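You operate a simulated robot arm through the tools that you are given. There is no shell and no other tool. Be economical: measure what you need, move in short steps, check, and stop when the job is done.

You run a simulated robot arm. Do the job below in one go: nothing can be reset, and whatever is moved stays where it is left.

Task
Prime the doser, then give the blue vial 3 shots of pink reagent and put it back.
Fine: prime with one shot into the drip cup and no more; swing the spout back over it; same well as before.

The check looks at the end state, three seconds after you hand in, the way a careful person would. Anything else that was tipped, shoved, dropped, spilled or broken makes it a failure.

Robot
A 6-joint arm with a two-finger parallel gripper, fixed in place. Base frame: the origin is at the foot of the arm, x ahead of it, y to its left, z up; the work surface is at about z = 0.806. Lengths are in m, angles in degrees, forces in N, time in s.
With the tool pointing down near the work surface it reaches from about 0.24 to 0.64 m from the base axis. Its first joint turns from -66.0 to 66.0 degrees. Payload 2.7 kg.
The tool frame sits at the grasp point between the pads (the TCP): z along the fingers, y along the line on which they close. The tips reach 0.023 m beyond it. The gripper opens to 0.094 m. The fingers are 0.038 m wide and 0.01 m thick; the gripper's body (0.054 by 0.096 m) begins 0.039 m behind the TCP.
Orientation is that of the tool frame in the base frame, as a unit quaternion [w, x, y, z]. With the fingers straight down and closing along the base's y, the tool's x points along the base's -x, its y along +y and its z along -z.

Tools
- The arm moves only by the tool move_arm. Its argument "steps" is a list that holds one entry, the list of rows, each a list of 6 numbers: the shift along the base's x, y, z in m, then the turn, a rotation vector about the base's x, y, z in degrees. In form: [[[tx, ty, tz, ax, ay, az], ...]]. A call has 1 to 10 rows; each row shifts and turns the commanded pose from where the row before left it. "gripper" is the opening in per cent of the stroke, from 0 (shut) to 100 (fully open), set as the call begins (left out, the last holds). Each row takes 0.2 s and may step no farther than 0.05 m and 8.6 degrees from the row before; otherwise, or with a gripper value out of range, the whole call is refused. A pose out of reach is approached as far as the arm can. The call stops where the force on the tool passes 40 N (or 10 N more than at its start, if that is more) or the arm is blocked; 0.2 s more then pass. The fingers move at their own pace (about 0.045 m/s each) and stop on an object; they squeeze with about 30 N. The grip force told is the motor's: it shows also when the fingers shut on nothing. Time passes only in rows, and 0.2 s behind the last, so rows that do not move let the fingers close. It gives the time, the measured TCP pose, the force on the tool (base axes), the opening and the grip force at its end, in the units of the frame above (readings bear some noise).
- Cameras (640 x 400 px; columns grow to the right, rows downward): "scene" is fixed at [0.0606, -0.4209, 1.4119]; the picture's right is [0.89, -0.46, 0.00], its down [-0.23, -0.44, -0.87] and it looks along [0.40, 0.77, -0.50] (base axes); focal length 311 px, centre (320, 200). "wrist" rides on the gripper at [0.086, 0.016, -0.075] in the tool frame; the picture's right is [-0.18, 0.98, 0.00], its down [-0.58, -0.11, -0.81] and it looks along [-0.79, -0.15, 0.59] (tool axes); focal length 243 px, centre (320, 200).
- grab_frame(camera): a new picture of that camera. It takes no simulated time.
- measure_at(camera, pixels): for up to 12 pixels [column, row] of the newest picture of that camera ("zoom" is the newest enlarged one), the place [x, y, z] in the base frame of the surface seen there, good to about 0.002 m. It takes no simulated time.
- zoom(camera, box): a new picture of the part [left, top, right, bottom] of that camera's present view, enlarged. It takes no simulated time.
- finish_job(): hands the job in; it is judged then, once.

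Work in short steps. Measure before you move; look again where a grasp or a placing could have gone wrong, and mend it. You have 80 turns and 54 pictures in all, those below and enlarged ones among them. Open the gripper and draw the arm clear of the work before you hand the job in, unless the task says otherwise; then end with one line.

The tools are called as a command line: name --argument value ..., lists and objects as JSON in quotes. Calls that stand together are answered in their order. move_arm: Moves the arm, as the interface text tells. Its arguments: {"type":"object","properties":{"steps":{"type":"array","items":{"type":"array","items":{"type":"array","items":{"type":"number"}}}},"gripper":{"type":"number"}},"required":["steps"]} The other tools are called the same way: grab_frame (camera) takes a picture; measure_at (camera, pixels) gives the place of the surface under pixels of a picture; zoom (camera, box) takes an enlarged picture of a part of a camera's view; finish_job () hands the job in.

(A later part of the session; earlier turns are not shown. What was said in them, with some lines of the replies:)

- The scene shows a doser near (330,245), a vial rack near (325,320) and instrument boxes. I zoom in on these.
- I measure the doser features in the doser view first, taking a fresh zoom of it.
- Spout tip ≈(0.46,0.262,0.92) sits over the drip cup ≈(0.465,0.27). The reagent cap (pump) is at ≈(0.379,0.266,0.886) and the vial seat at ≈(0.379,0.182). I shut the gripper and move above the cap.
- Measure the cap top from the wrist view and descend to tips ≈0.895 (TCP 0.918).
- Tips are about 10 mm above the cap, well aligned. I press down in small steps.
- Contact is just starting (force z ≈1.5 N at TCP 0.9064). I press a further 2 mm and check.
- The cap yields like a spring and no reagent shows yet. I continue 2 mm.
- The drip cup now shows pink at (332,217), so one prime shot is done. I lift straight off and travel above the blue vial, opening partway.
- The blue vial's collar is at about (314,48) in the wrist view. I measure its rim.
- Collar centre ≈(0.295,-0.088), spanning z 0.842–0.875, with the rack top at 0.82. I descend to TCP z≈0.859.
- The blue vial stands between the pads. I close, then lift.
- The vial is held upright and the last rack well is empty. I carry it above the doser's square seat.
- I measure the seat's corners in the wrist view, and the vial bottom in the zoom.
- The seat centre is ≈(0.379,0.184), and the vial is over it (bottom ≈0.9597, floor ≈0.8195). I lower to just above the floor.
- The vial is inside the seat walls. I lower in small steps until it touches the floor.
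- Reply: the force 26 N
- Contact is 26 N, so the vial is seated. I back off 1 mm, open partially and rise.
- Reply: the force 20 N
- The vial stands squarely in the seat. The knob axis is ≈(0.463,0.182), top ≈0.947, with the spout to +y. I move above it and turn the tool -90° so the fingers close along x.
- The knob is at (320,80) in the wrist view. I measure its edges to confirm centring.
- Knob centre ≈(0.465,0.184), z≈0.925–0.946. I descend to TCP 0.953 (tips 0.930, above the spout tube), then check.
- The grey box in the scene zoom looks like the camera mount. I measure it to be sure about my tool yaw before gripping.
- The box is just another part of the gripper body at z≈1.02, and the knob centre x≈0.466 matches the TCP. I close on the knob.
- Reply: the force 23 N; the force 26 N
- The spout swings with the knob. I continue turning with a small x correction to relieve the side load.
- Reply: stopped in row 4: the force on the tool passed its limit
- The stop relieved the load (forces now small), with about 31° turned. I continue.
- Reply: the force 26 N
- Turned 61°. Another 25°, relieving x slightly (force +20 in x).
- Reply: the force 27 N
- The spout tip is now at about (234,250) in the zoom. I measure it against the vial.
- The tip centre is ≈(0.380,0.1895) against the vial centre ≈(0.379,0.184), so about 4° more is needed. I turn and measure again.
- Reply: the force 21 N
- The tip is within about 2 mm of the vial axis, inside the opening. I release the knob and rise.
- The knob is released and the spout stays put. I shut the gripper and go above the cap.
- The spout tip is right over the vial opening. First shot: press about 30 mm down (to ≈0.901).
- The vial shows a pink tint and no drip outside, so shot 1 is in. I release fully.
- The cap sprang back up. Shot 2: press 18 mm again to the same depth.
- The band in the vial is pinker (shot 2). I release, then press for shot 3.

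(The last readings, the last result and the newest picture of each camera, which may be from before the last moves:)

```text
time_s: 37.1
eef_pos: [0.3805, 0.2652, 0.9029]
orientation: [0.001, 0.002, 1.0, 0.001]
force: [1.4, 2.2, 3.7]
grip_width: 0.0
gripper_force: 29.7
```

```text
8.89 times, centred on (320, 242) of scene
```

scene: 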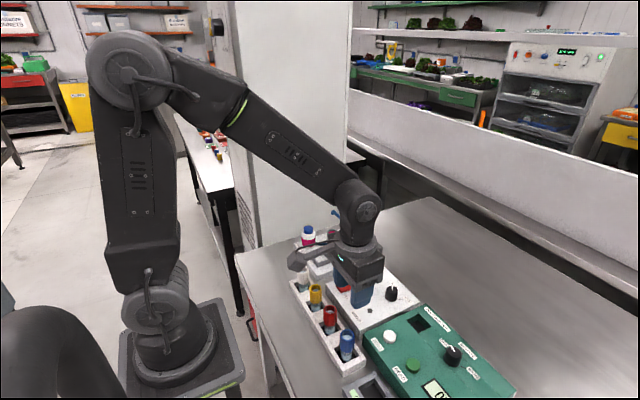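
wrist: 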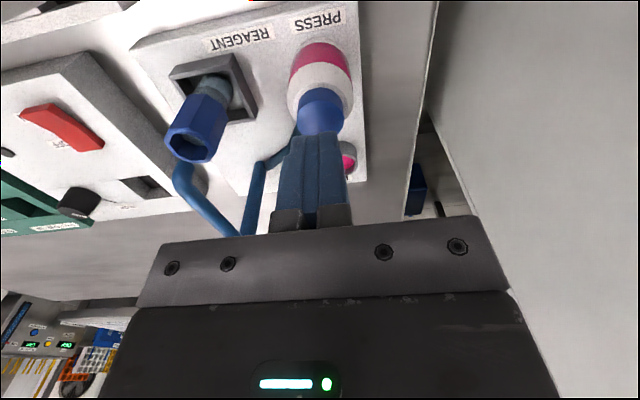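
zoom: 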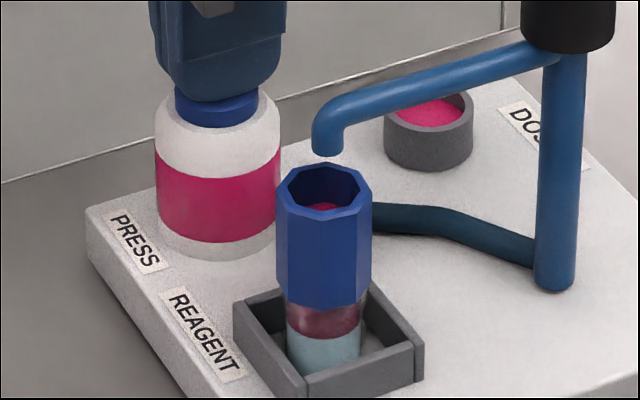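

Colour deepened again, so shot 3 is done. I lift off and return above the knob, fingers closing along y.

move_arm --steps '[[[0, 0, 0.04, 0, 0, 0], [0, 0, 0.04, 0, 0, 0], [0, 0, 0.04, 0, 0, 0], [0, 0, 0, 0, 0, 0]]]'

move_arm --steps '[[[0.0287, -0.0272, 0, 0, 0, 0], [0.0287, -0.0272, 0, 0, 0, 0], [0.0287, -0.0266, 0, 0, 0, 0], [0, 0, 0, 0, 0, 0], [0, 0, 0, 0, 0, 0]]]' --gripper 50

grab_frame --camera "wrist"

measure_at --camera "wrist" --pixels '[[300, 85], [333, 85], [316, 90], [316, 105]]'

```text
time_s: 38.1
eef_pos: [0.3821, 0.2652, 1.0212]
orientation: [0.001, 0.001, 1.0, 0.001]
force: [0.1, 0.0, 0.2]
grip_width: 0.0
gripper_force: 30.4
```

```text
time_s: 39.3
eef_pos: [0.4677, 0.1883, 1.0188]
orientation: [0.0, 0.002, 1.0, 0.001]
force: [0.0, 0.4, 0.1]
grip_width: 0.0469
gripper_force: 0.1
```

```text
14 pictures are left
```

wrist: 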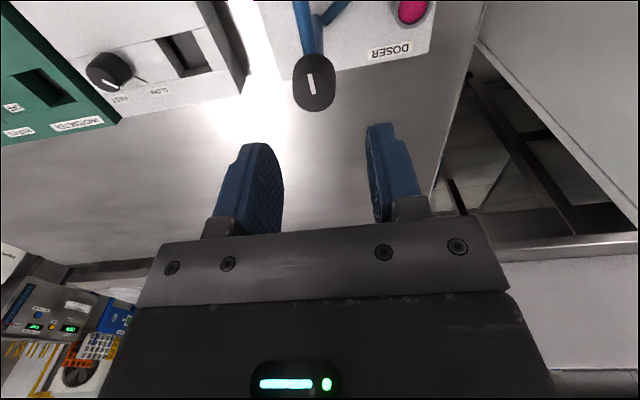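

```text
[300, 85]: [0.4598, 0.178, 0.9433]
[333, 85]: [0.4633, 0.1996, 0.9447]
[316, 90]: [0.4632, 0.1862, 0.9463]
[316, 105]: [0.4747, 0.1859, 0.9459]
```

The knob is centred between the fingers. I descend to TCP ≈0.951 and close.

move_arm --steps '[[[-0.0005, -0.001, -0.03, 0, 0, 0], [0, 0, -0.026, 0, 0, 0], [0, 0, -0.012, 0, 0, 0], [0, 0, 0, 0, 0, 0]]]'

move_arm --steps '[[[0, 0, 0, 0, 0, 0], [0, 0, 0, 0, 0, 0], [0, 0, 0, 0, 0, 0]]]' --gripper 0

```text
time_s: 40.3
eef_pos: [0.4661, 0.1851, 0.9528]
orientation: [0.001, 0.002, 1.0, 0.002]
force: [0.2, -0.1, 0.7]
grip_width: 0.0468
gripper_force: 0.0
```

```text
time_s: 41.1
eef_pos: [0.4655, 0.1851, 0.9536]
orientation: [0.001, 0.002, 1.0, 0.001]
force: [-0.8, 3.0, -3.4]
grip_width: 0.0283
gripper_force: 45.4
```

Well centred (3 N side load). I turn back -45° first.

move_arm --steps '[[[0, 0, 0, 0, 0, -5], [0, 0, 0, 0, 0, -5], [0, 0, 0, 0, 0, -5], [0, 0, 0, 0, 0, -5], [0, 0, 0, 0, 0, -5], [0, 0, 0, 0, 0, -5], [0, 0, 0, 0, 0, -5], [0, 0, 0, 0, 0, -5], [0, 0, 0, 0, 0, -5]]]'

move_arm --steps '[[[0, 0, 0, 0, 0, -5], [0, 0, 0, 0, 0, -5], [0, 0, 0, 0, 0, -5], [0, 0, 0, 0, 0, -5], [0, 0, 0, 0, 0, -5], [0, 0, 0, 0, 0, -5], [0, 0, 0, 0, 0, -5], [0, 0, 0, 0, 0, -5], [0, 0, 0, 0, 0, 0]]]'

zoom --camera "scene" --box '[290, 190, 380, 260]'

```text
time_s: 43.1
eef_pos: [0.4643, 0.1848, 0.9543]
orientation: [0.0, 0.385, 0.923, 0.0]
force: [-6.9, 21.6, -12.1]
grip_width: 0.0281
gripper_force: 44.8
```

```text
time_s: 45.1
eef_pos: [0.4647, 0.1832, 0.9541]
orientation: [0.0, 0.678, 0.735, 0.0]
force: [5.2, 24.2, -26.0]
grip_width: 0.0285
gripper_force: 44.9
```

```text
5.71 times, centred on (335, 225) of scene
```

zoom: 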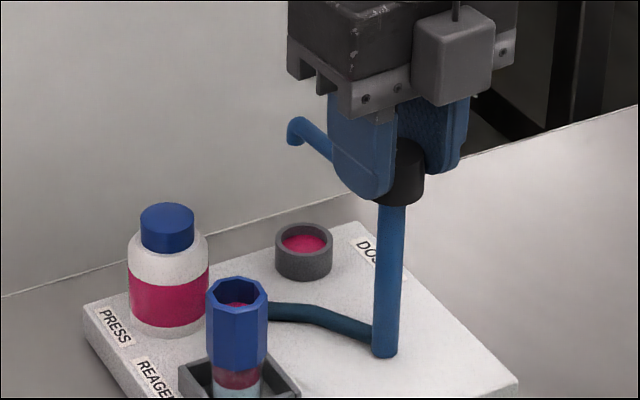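

I measure the spout tip to see how many degrees remain.

measure_at --camera "zoom" --pixels '[[297, 124], [294, 138], [312, 135], [305, 236], [305, 262], [303, 240]]'

```text
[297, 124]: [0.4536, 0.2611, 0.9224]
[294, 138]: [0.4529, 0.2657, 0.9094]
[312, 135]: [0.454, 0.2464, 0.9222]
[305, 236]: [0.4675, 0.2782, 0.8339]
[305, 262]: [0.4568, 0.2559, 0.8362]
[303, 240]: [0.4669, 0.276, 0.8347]
```

The tip is about 5 mm short of its original place, so I turn 4° more and check.

move_arm --steps '[[[0, 0, 0, 0, 0, -4], [0, 0, 0, 0, 0, 0], [0, 0, 0, 0, 0, 0]]]'

move_arm --steps '[[[0, 0, 0, 0, 0, 0], [0, 0, 0, 0, 0, 0], [0, 0, 0, 0, 0, 0], [0, 0, 0.03, 0, 0, 0], [0, 0, 0.045, 0, 0, 0], [0, 0, 0, 0, 0, 0]]]' --gripper 50

zoom --camera "scene" --box '[280, 180, 400, 280]'

measure_at --camera "zoom" --pixels '[[292, 128], [289, 137], [325, 155], [242, 240], [310, 142]]'

```text
time_s: 45.9
eef_pos: [0.4646, 0.1845, 0.9539]
orientation: [0.002, 0.702, 0.712, 0.001]
force: [7.8, 23.9, -24.7]
grip_width: 0.0281
gripper_force: 45.4
```

```text
time_s: 47.3
eef_pos: [0.4651, 0.1826, 1.03]
orientation: [0.001, 0.702, 0.712, -0.001]
force: [0.1, 0.4, -0.7]
grip_width: 0.0471
gripper_force: 0.1
```

```text
4.00 times, centred on (340, 230) of scene
```

zoom: 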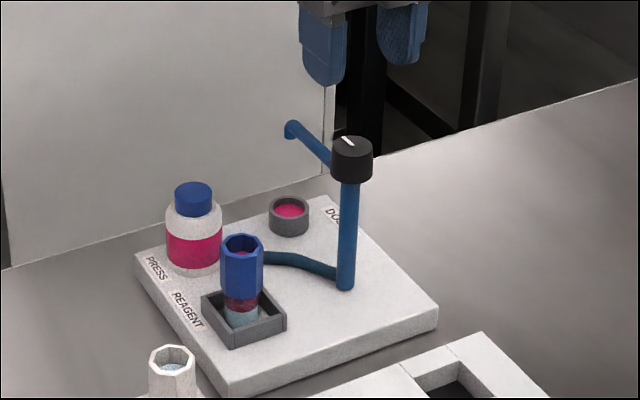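

```text
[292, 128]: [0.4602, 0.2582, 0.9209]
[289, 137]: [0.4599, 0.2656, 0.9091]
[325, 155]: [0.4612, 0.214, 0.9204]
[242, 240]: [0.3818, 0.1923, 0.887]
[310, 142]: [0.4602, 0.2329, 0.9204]
```

The spout is back exactly over the drip cup. I turn the tool back and move above the vial.

move_arm --steps '[[[-0.0086, 0, 0, 0, 0, 8.5], [-0.0086, 0, 0, 0, 0, 8.5], [-0.0086, 0, 0, 0, 0, 8.5], [-0.0086, 0, 0, 0, 0, 8.5], [-0.0086, 0, 0, 0, 0, 8.5], [-0.0086, 0, 0, 0, 0, 8.5], [-0.0086, 0, 0, 0, 0, 8.5], [-0.0086, 0, 0, 0, 0, 8.5], [-0.0086, 0, 0, 0, 0, 8.5], [-0.0086, 0, 0, 0, 0, 8.5]]]'

move_arm --steps '[[[0, 0, -0.02, 0, 0, 4.2], [0, 0, 0, 0, 0, 0], [0, 0, 0, 0, 0, 0]]]'

grab_frame --camera "wrist"

```text
time_s: 49.5
eef_pos: [0.3769, 0.1819, 1.0272]
orientation: [0.001, 0.035, 0.999, 0.001]
force: [0.2, 0.2, 0.7]
grip_width: 0.0469
gripper_force: 0.0
```

```text
time_s: 50.3
eef_pos: [0.3767, 0.1826, 1.008]
orientation: [0.0, 0.0, 1.0, 0.0]
force: [0.5, -0.4, -0.2]
grip_width: 0.0471
gripper_force: 0.0
```

```text
11 pictures are left
```

wrist: 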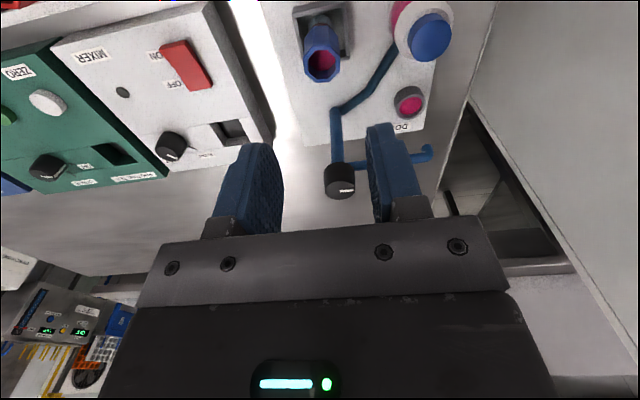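

measure_at --camera "wrist" --pixels '[[304, 66], [340, 64], [322, 82], [321, 48]]'

```text
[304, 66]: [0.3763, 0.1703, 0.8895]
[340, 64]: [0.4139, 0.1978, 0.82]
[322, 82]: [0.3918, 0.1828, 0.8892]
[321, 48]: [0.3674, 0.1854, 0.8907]
```

Collar centre ≈(0.3796,0.184). I shift +2 mm in x and +1 mm in y, lower to z≈0.869 and grip.

move_arm --steps '[[[0.002, 0.001, -0.03, 0, 0, 0], [0, 0, -0.04, 0, 0, 0], [0, 0, -0.04, 0, 0, 0], [0, 0, -0.02, 0, 0, 0], [0, 0, -0.009, 0, 0, 0], [0, 0, 0, 0, 0, 0]]]'

move_arm --steps '[[[0, 0, 0, 0, 0, 0], [0, 0, 0, 0, 0, 0], [0, 0, 0, 0, 0, 0]]]' --gripper 0

move_arm --steps '[[[0, 0, 0.02, 0, 0, 0], [0, 0, 0.03, 0, 0, 0], [0, 0, 0.04, 0, 0, 0], [0, 0, 0.04, 0, 0, 0], [0, 0, 0.01, 0, 0, 0], [0, 0, 0, 0, 0, 0]]]'

zoom --camera "scene" --box '[280, 180, 400, 280]'

```text
time_s: 51.7
eef_pos: [0.3797, 0.1824, 0.8714]
orientation: [0.001, 0.0, 1.0, 0.001]
force: [0.1, -0.3, 0.5]
grip_width: 0.047
gripper_force: 0.2
```

```text
time_s: 52.5
eef_pos: [0.3805, 0.183, 0.8719]
orientation: [0.001, -0.001, 1.0, 0.001]
force: [0.7, 0.6, 0.7]
grip_width: 0.027
gripper_force: 29.5
```

```text
time_s: 53.9
eef_pos: [0.3802, 0.1848, 1.0105]
orientation: [0.001, 0.0, 1.0, 0.001]
force: [1.1, 0.5, -0.2]
grip_width: 0.0272
gripper_force: 30.0
```

```text
4.00 times, centred on (340, 230) of scene
```

zoom: 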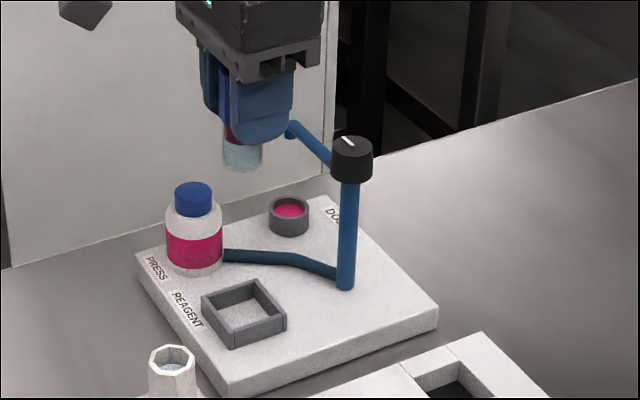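

The vial is held. I carry it back above its well and inspect.

move_arm --steps '[[[-0.01207, -0.0388, 0, 0, 0, 0], [-0.01207, -0.0388, 0, 0, 0, 0], [-0.01207, -0.0388, 0, 0, 0, 0], [-0.01207, -0.0388, 0, 0, 0, 0], [-0.01207, -0.0388, 0, 0, 0, 0], [-0.01207, -0.0388, 0, 0, 0, 0], [-0.01207, -0.0388, 0, 0, 0, 0], [0, 0, -0.03, 0, 0, 0], [0, 0, -0.03, 0, 0, 0], [0, 0, 0, 0, 0, 0]]]'

zoom --camera "scene" --box '[290, 270, 410, 380]'

grab_frame --camera "wrist"

```text
time_s: 56.1
eef_pos: [0.2981, -0.088, 0.9511]
orientation: [0.001, 0.0, 1.0, 0.001]
force: [-0.7, -1.0, -0.5]
grip_width: 0.0273
gripper_force: 30.0
```

```text
3.64 times, centred on (350, 325) of scene
```

zoom: 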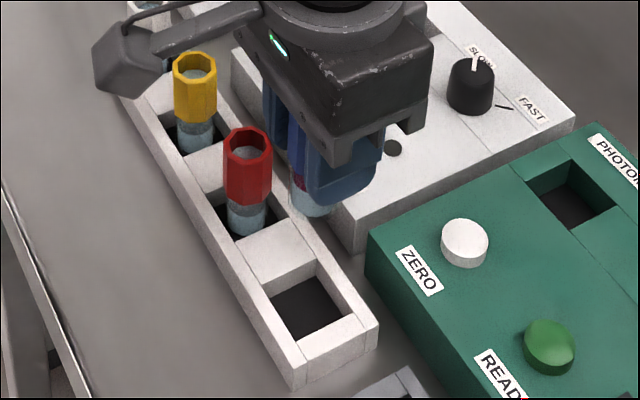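

```text
8 pictures are left
```

wrist: 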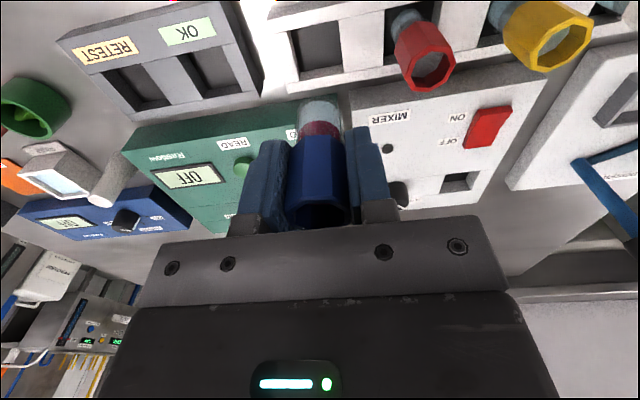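

I measure the well's rim corners and the vial bottom.

measure_at --camera "zoom" --pixels '[[268, 294], [314, 274], [352, 314], [302, 343], [308, 310], [312, 212], [295, 200], [228, 205], [285, 320]]'

measure_at --camera "wrist" --pixels '[[320, 100], [300, 112], [338, 110], [291, 30], [341, 18], [299, 70], [343, 62], [320, 42]]'

```text
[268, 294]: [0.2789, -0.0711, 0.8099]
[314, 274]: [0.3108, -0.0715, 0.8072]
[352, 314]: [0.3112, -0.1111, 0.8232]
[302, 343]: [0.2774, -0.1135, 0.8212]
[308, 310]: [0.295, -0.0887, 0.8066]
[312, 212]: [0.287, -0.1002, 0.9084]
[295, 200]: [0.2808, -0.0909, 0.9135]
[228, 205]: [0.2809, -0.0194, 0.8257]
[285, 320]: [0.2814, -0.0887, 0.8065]
```

```text
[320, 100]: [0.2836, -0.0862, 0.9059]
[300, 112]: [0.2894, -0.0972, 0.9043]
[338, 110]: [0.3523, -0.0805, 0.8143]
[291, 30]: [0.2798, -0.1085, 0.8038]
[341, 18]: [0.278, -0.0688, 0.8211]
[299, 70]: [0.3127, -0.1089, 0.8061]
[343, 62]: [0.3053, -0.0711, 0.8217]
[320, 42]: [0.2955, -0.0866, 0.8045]
```

The well centre ≈(0.295,-0.090) and the vial ≈(0.294,-0.088) are aligned. I lower to near the floor, then slow steps.

move_arm --steps '[[[0.0005, -0.001, -0.025, 0, 0, 0], [0, 0, -0.025, 0, 0, 0], [0, 0, -0.02, 0, 0, 0], [0, 0, -0.012, 0, 0, 0], [0, 0, -0.005, 0, 0, 0], [0, 0, 0, 0, 0, 0]]]'

move_arm --steps '[[[0, 0, -0.0015, 0, 0, 0], [0, 0, -0.0015, 0, 0, 0], [0, 0, -0.0015, 0, 0, 0]]]'

```text
time_s: 57.5
eef_pos: [0.2987, -0.0861, 0.8641]
orientation: [0.001, -0.001, 1.0, 0.001]
force: [0.5, -0.2, -1.1]
grip_width: 0.0273
gripper_force: 30.2
```

```text
time_s: 58.3
eef_pos: [0.2981, -0.088, 0.8594]
orientation: [0.001, -0.001, 1.0, 0.001]
force: [-0.2, 0.5, -0.1]
grip_width: 0.0272
gripper_force: 29.7
```

No contact yet (z 0.8594), so I continue in 1 mm steps.

move_arm --steps '[[[0, 0, -0.001, 0, 0, 0], [0, 0, -0.001, 0, 0, 0]]]'

zoom --camera "scene" --box '[310, 310, 390, 370]'

```text
time_s: 58.9
eef_pos: [0.2974, -0.0881, 0.8571]
orientation: [0.001, 0.001, 1.0, 0.0]
force: [-0.3, -0.1, -0.8]
grip_width: 0.0273
gripper_force: 30.6
```

```text
6.67 times, centred on (350, 340) of scene
```

zoom: 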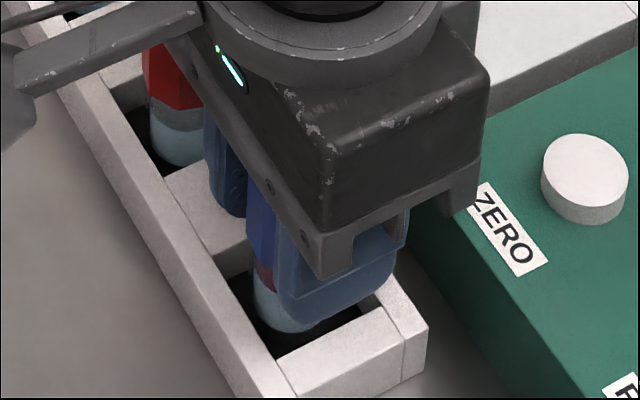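

The vial is in the well and still not touching. I go on in 1 mm steps until there is contact.

move_arm --steps '[[[0, 0, -0.001, 0, 0, 0], [0, 0, -0.001, 0, 0, 0]]]'

```text
time_s: 59.5
eef_pos: [0.2975, -0.0873, 0.8544]
orientation: [0.002, 0.0, 1.0, 0.001]
force: [-0.9, -1.5, 5.3]
grip_width: 0.0272
gripper_force: 30.2
```

Light contact (5 N), so the vial is on the floor. I open partially and rise.

move_arm --steps '[[[0, 0, 0, 0, 0, 0], [0, 0, 0, 0, 0, 0], [0, 0, 0, 0, 0, 0], [0, 0, 0.02, 0, 0, 0], [0, 0, 0.04, 0, 0, 0], [0, 0, 0.04, 0, 0, 0], [0, 0, 0.05, 0, 0, 0], [0.03, 0.03, 0.02, 0, 0, 0], [0.03, 0.03, 0.02, 0, 0, 0], [0, 0, 0, 0, 0, 0]]]' --gripper 48

move_arm --steps '[[[0.02, 0.02, 0.04, 0, 0, 0], [0.02, 0.02, 0.04, 0, 0, 0], [0.02, 0.02, 0.04, 0, 0, 0], [0, 0, 0, 0, 0, 0], [0, 0, 0, 0, 0, 0]]]' --gripper 100

grab_frame --camera "scene"

zoom --camera "scene" --box '[270, 210, 430, 380]'

```text
time_s: 61.7
eef_pos: [0.3538, -0.0269, 1.0453]
orientation: [0.001, 0.0, 1.0, 0.002]
force: [0.3, -0.2, -0.6]
grip_width: 0.0451
gripper_force: 0.1
```

```text
time_s: 62.9
eef_pos: [0.4117, 0.0301, 1.1675]
orientation: [0.001, 0.0, 1.0, 0.001]
force: [-0.2, -0.2, -0.3]
grip_width: 0.0945
gripper_force: 0.0
```

```text
6 pictures are left
```

scene: 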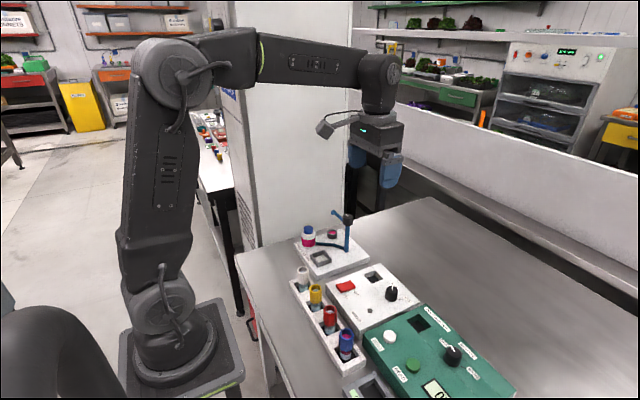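

```text
2.35 times, centred on (350, 295) of scene
```

zoom: 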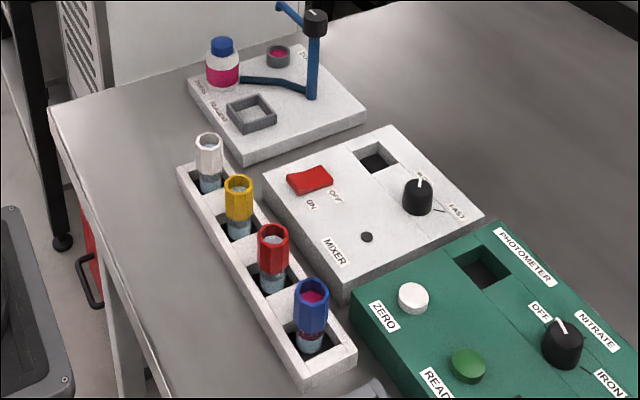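

The blue vial stands upright in its own well, the spout is back over the drip cup, nothing else moved, and the arm is clear with the gripper open. I hand in.

finish_job

```text
The job is handed in.
```

I primed the doser with one shot into the drip cup and gave the blue vial 3 pink shots. The vial is back in its original well, the spout is back over the cup, and I have handed the job in.
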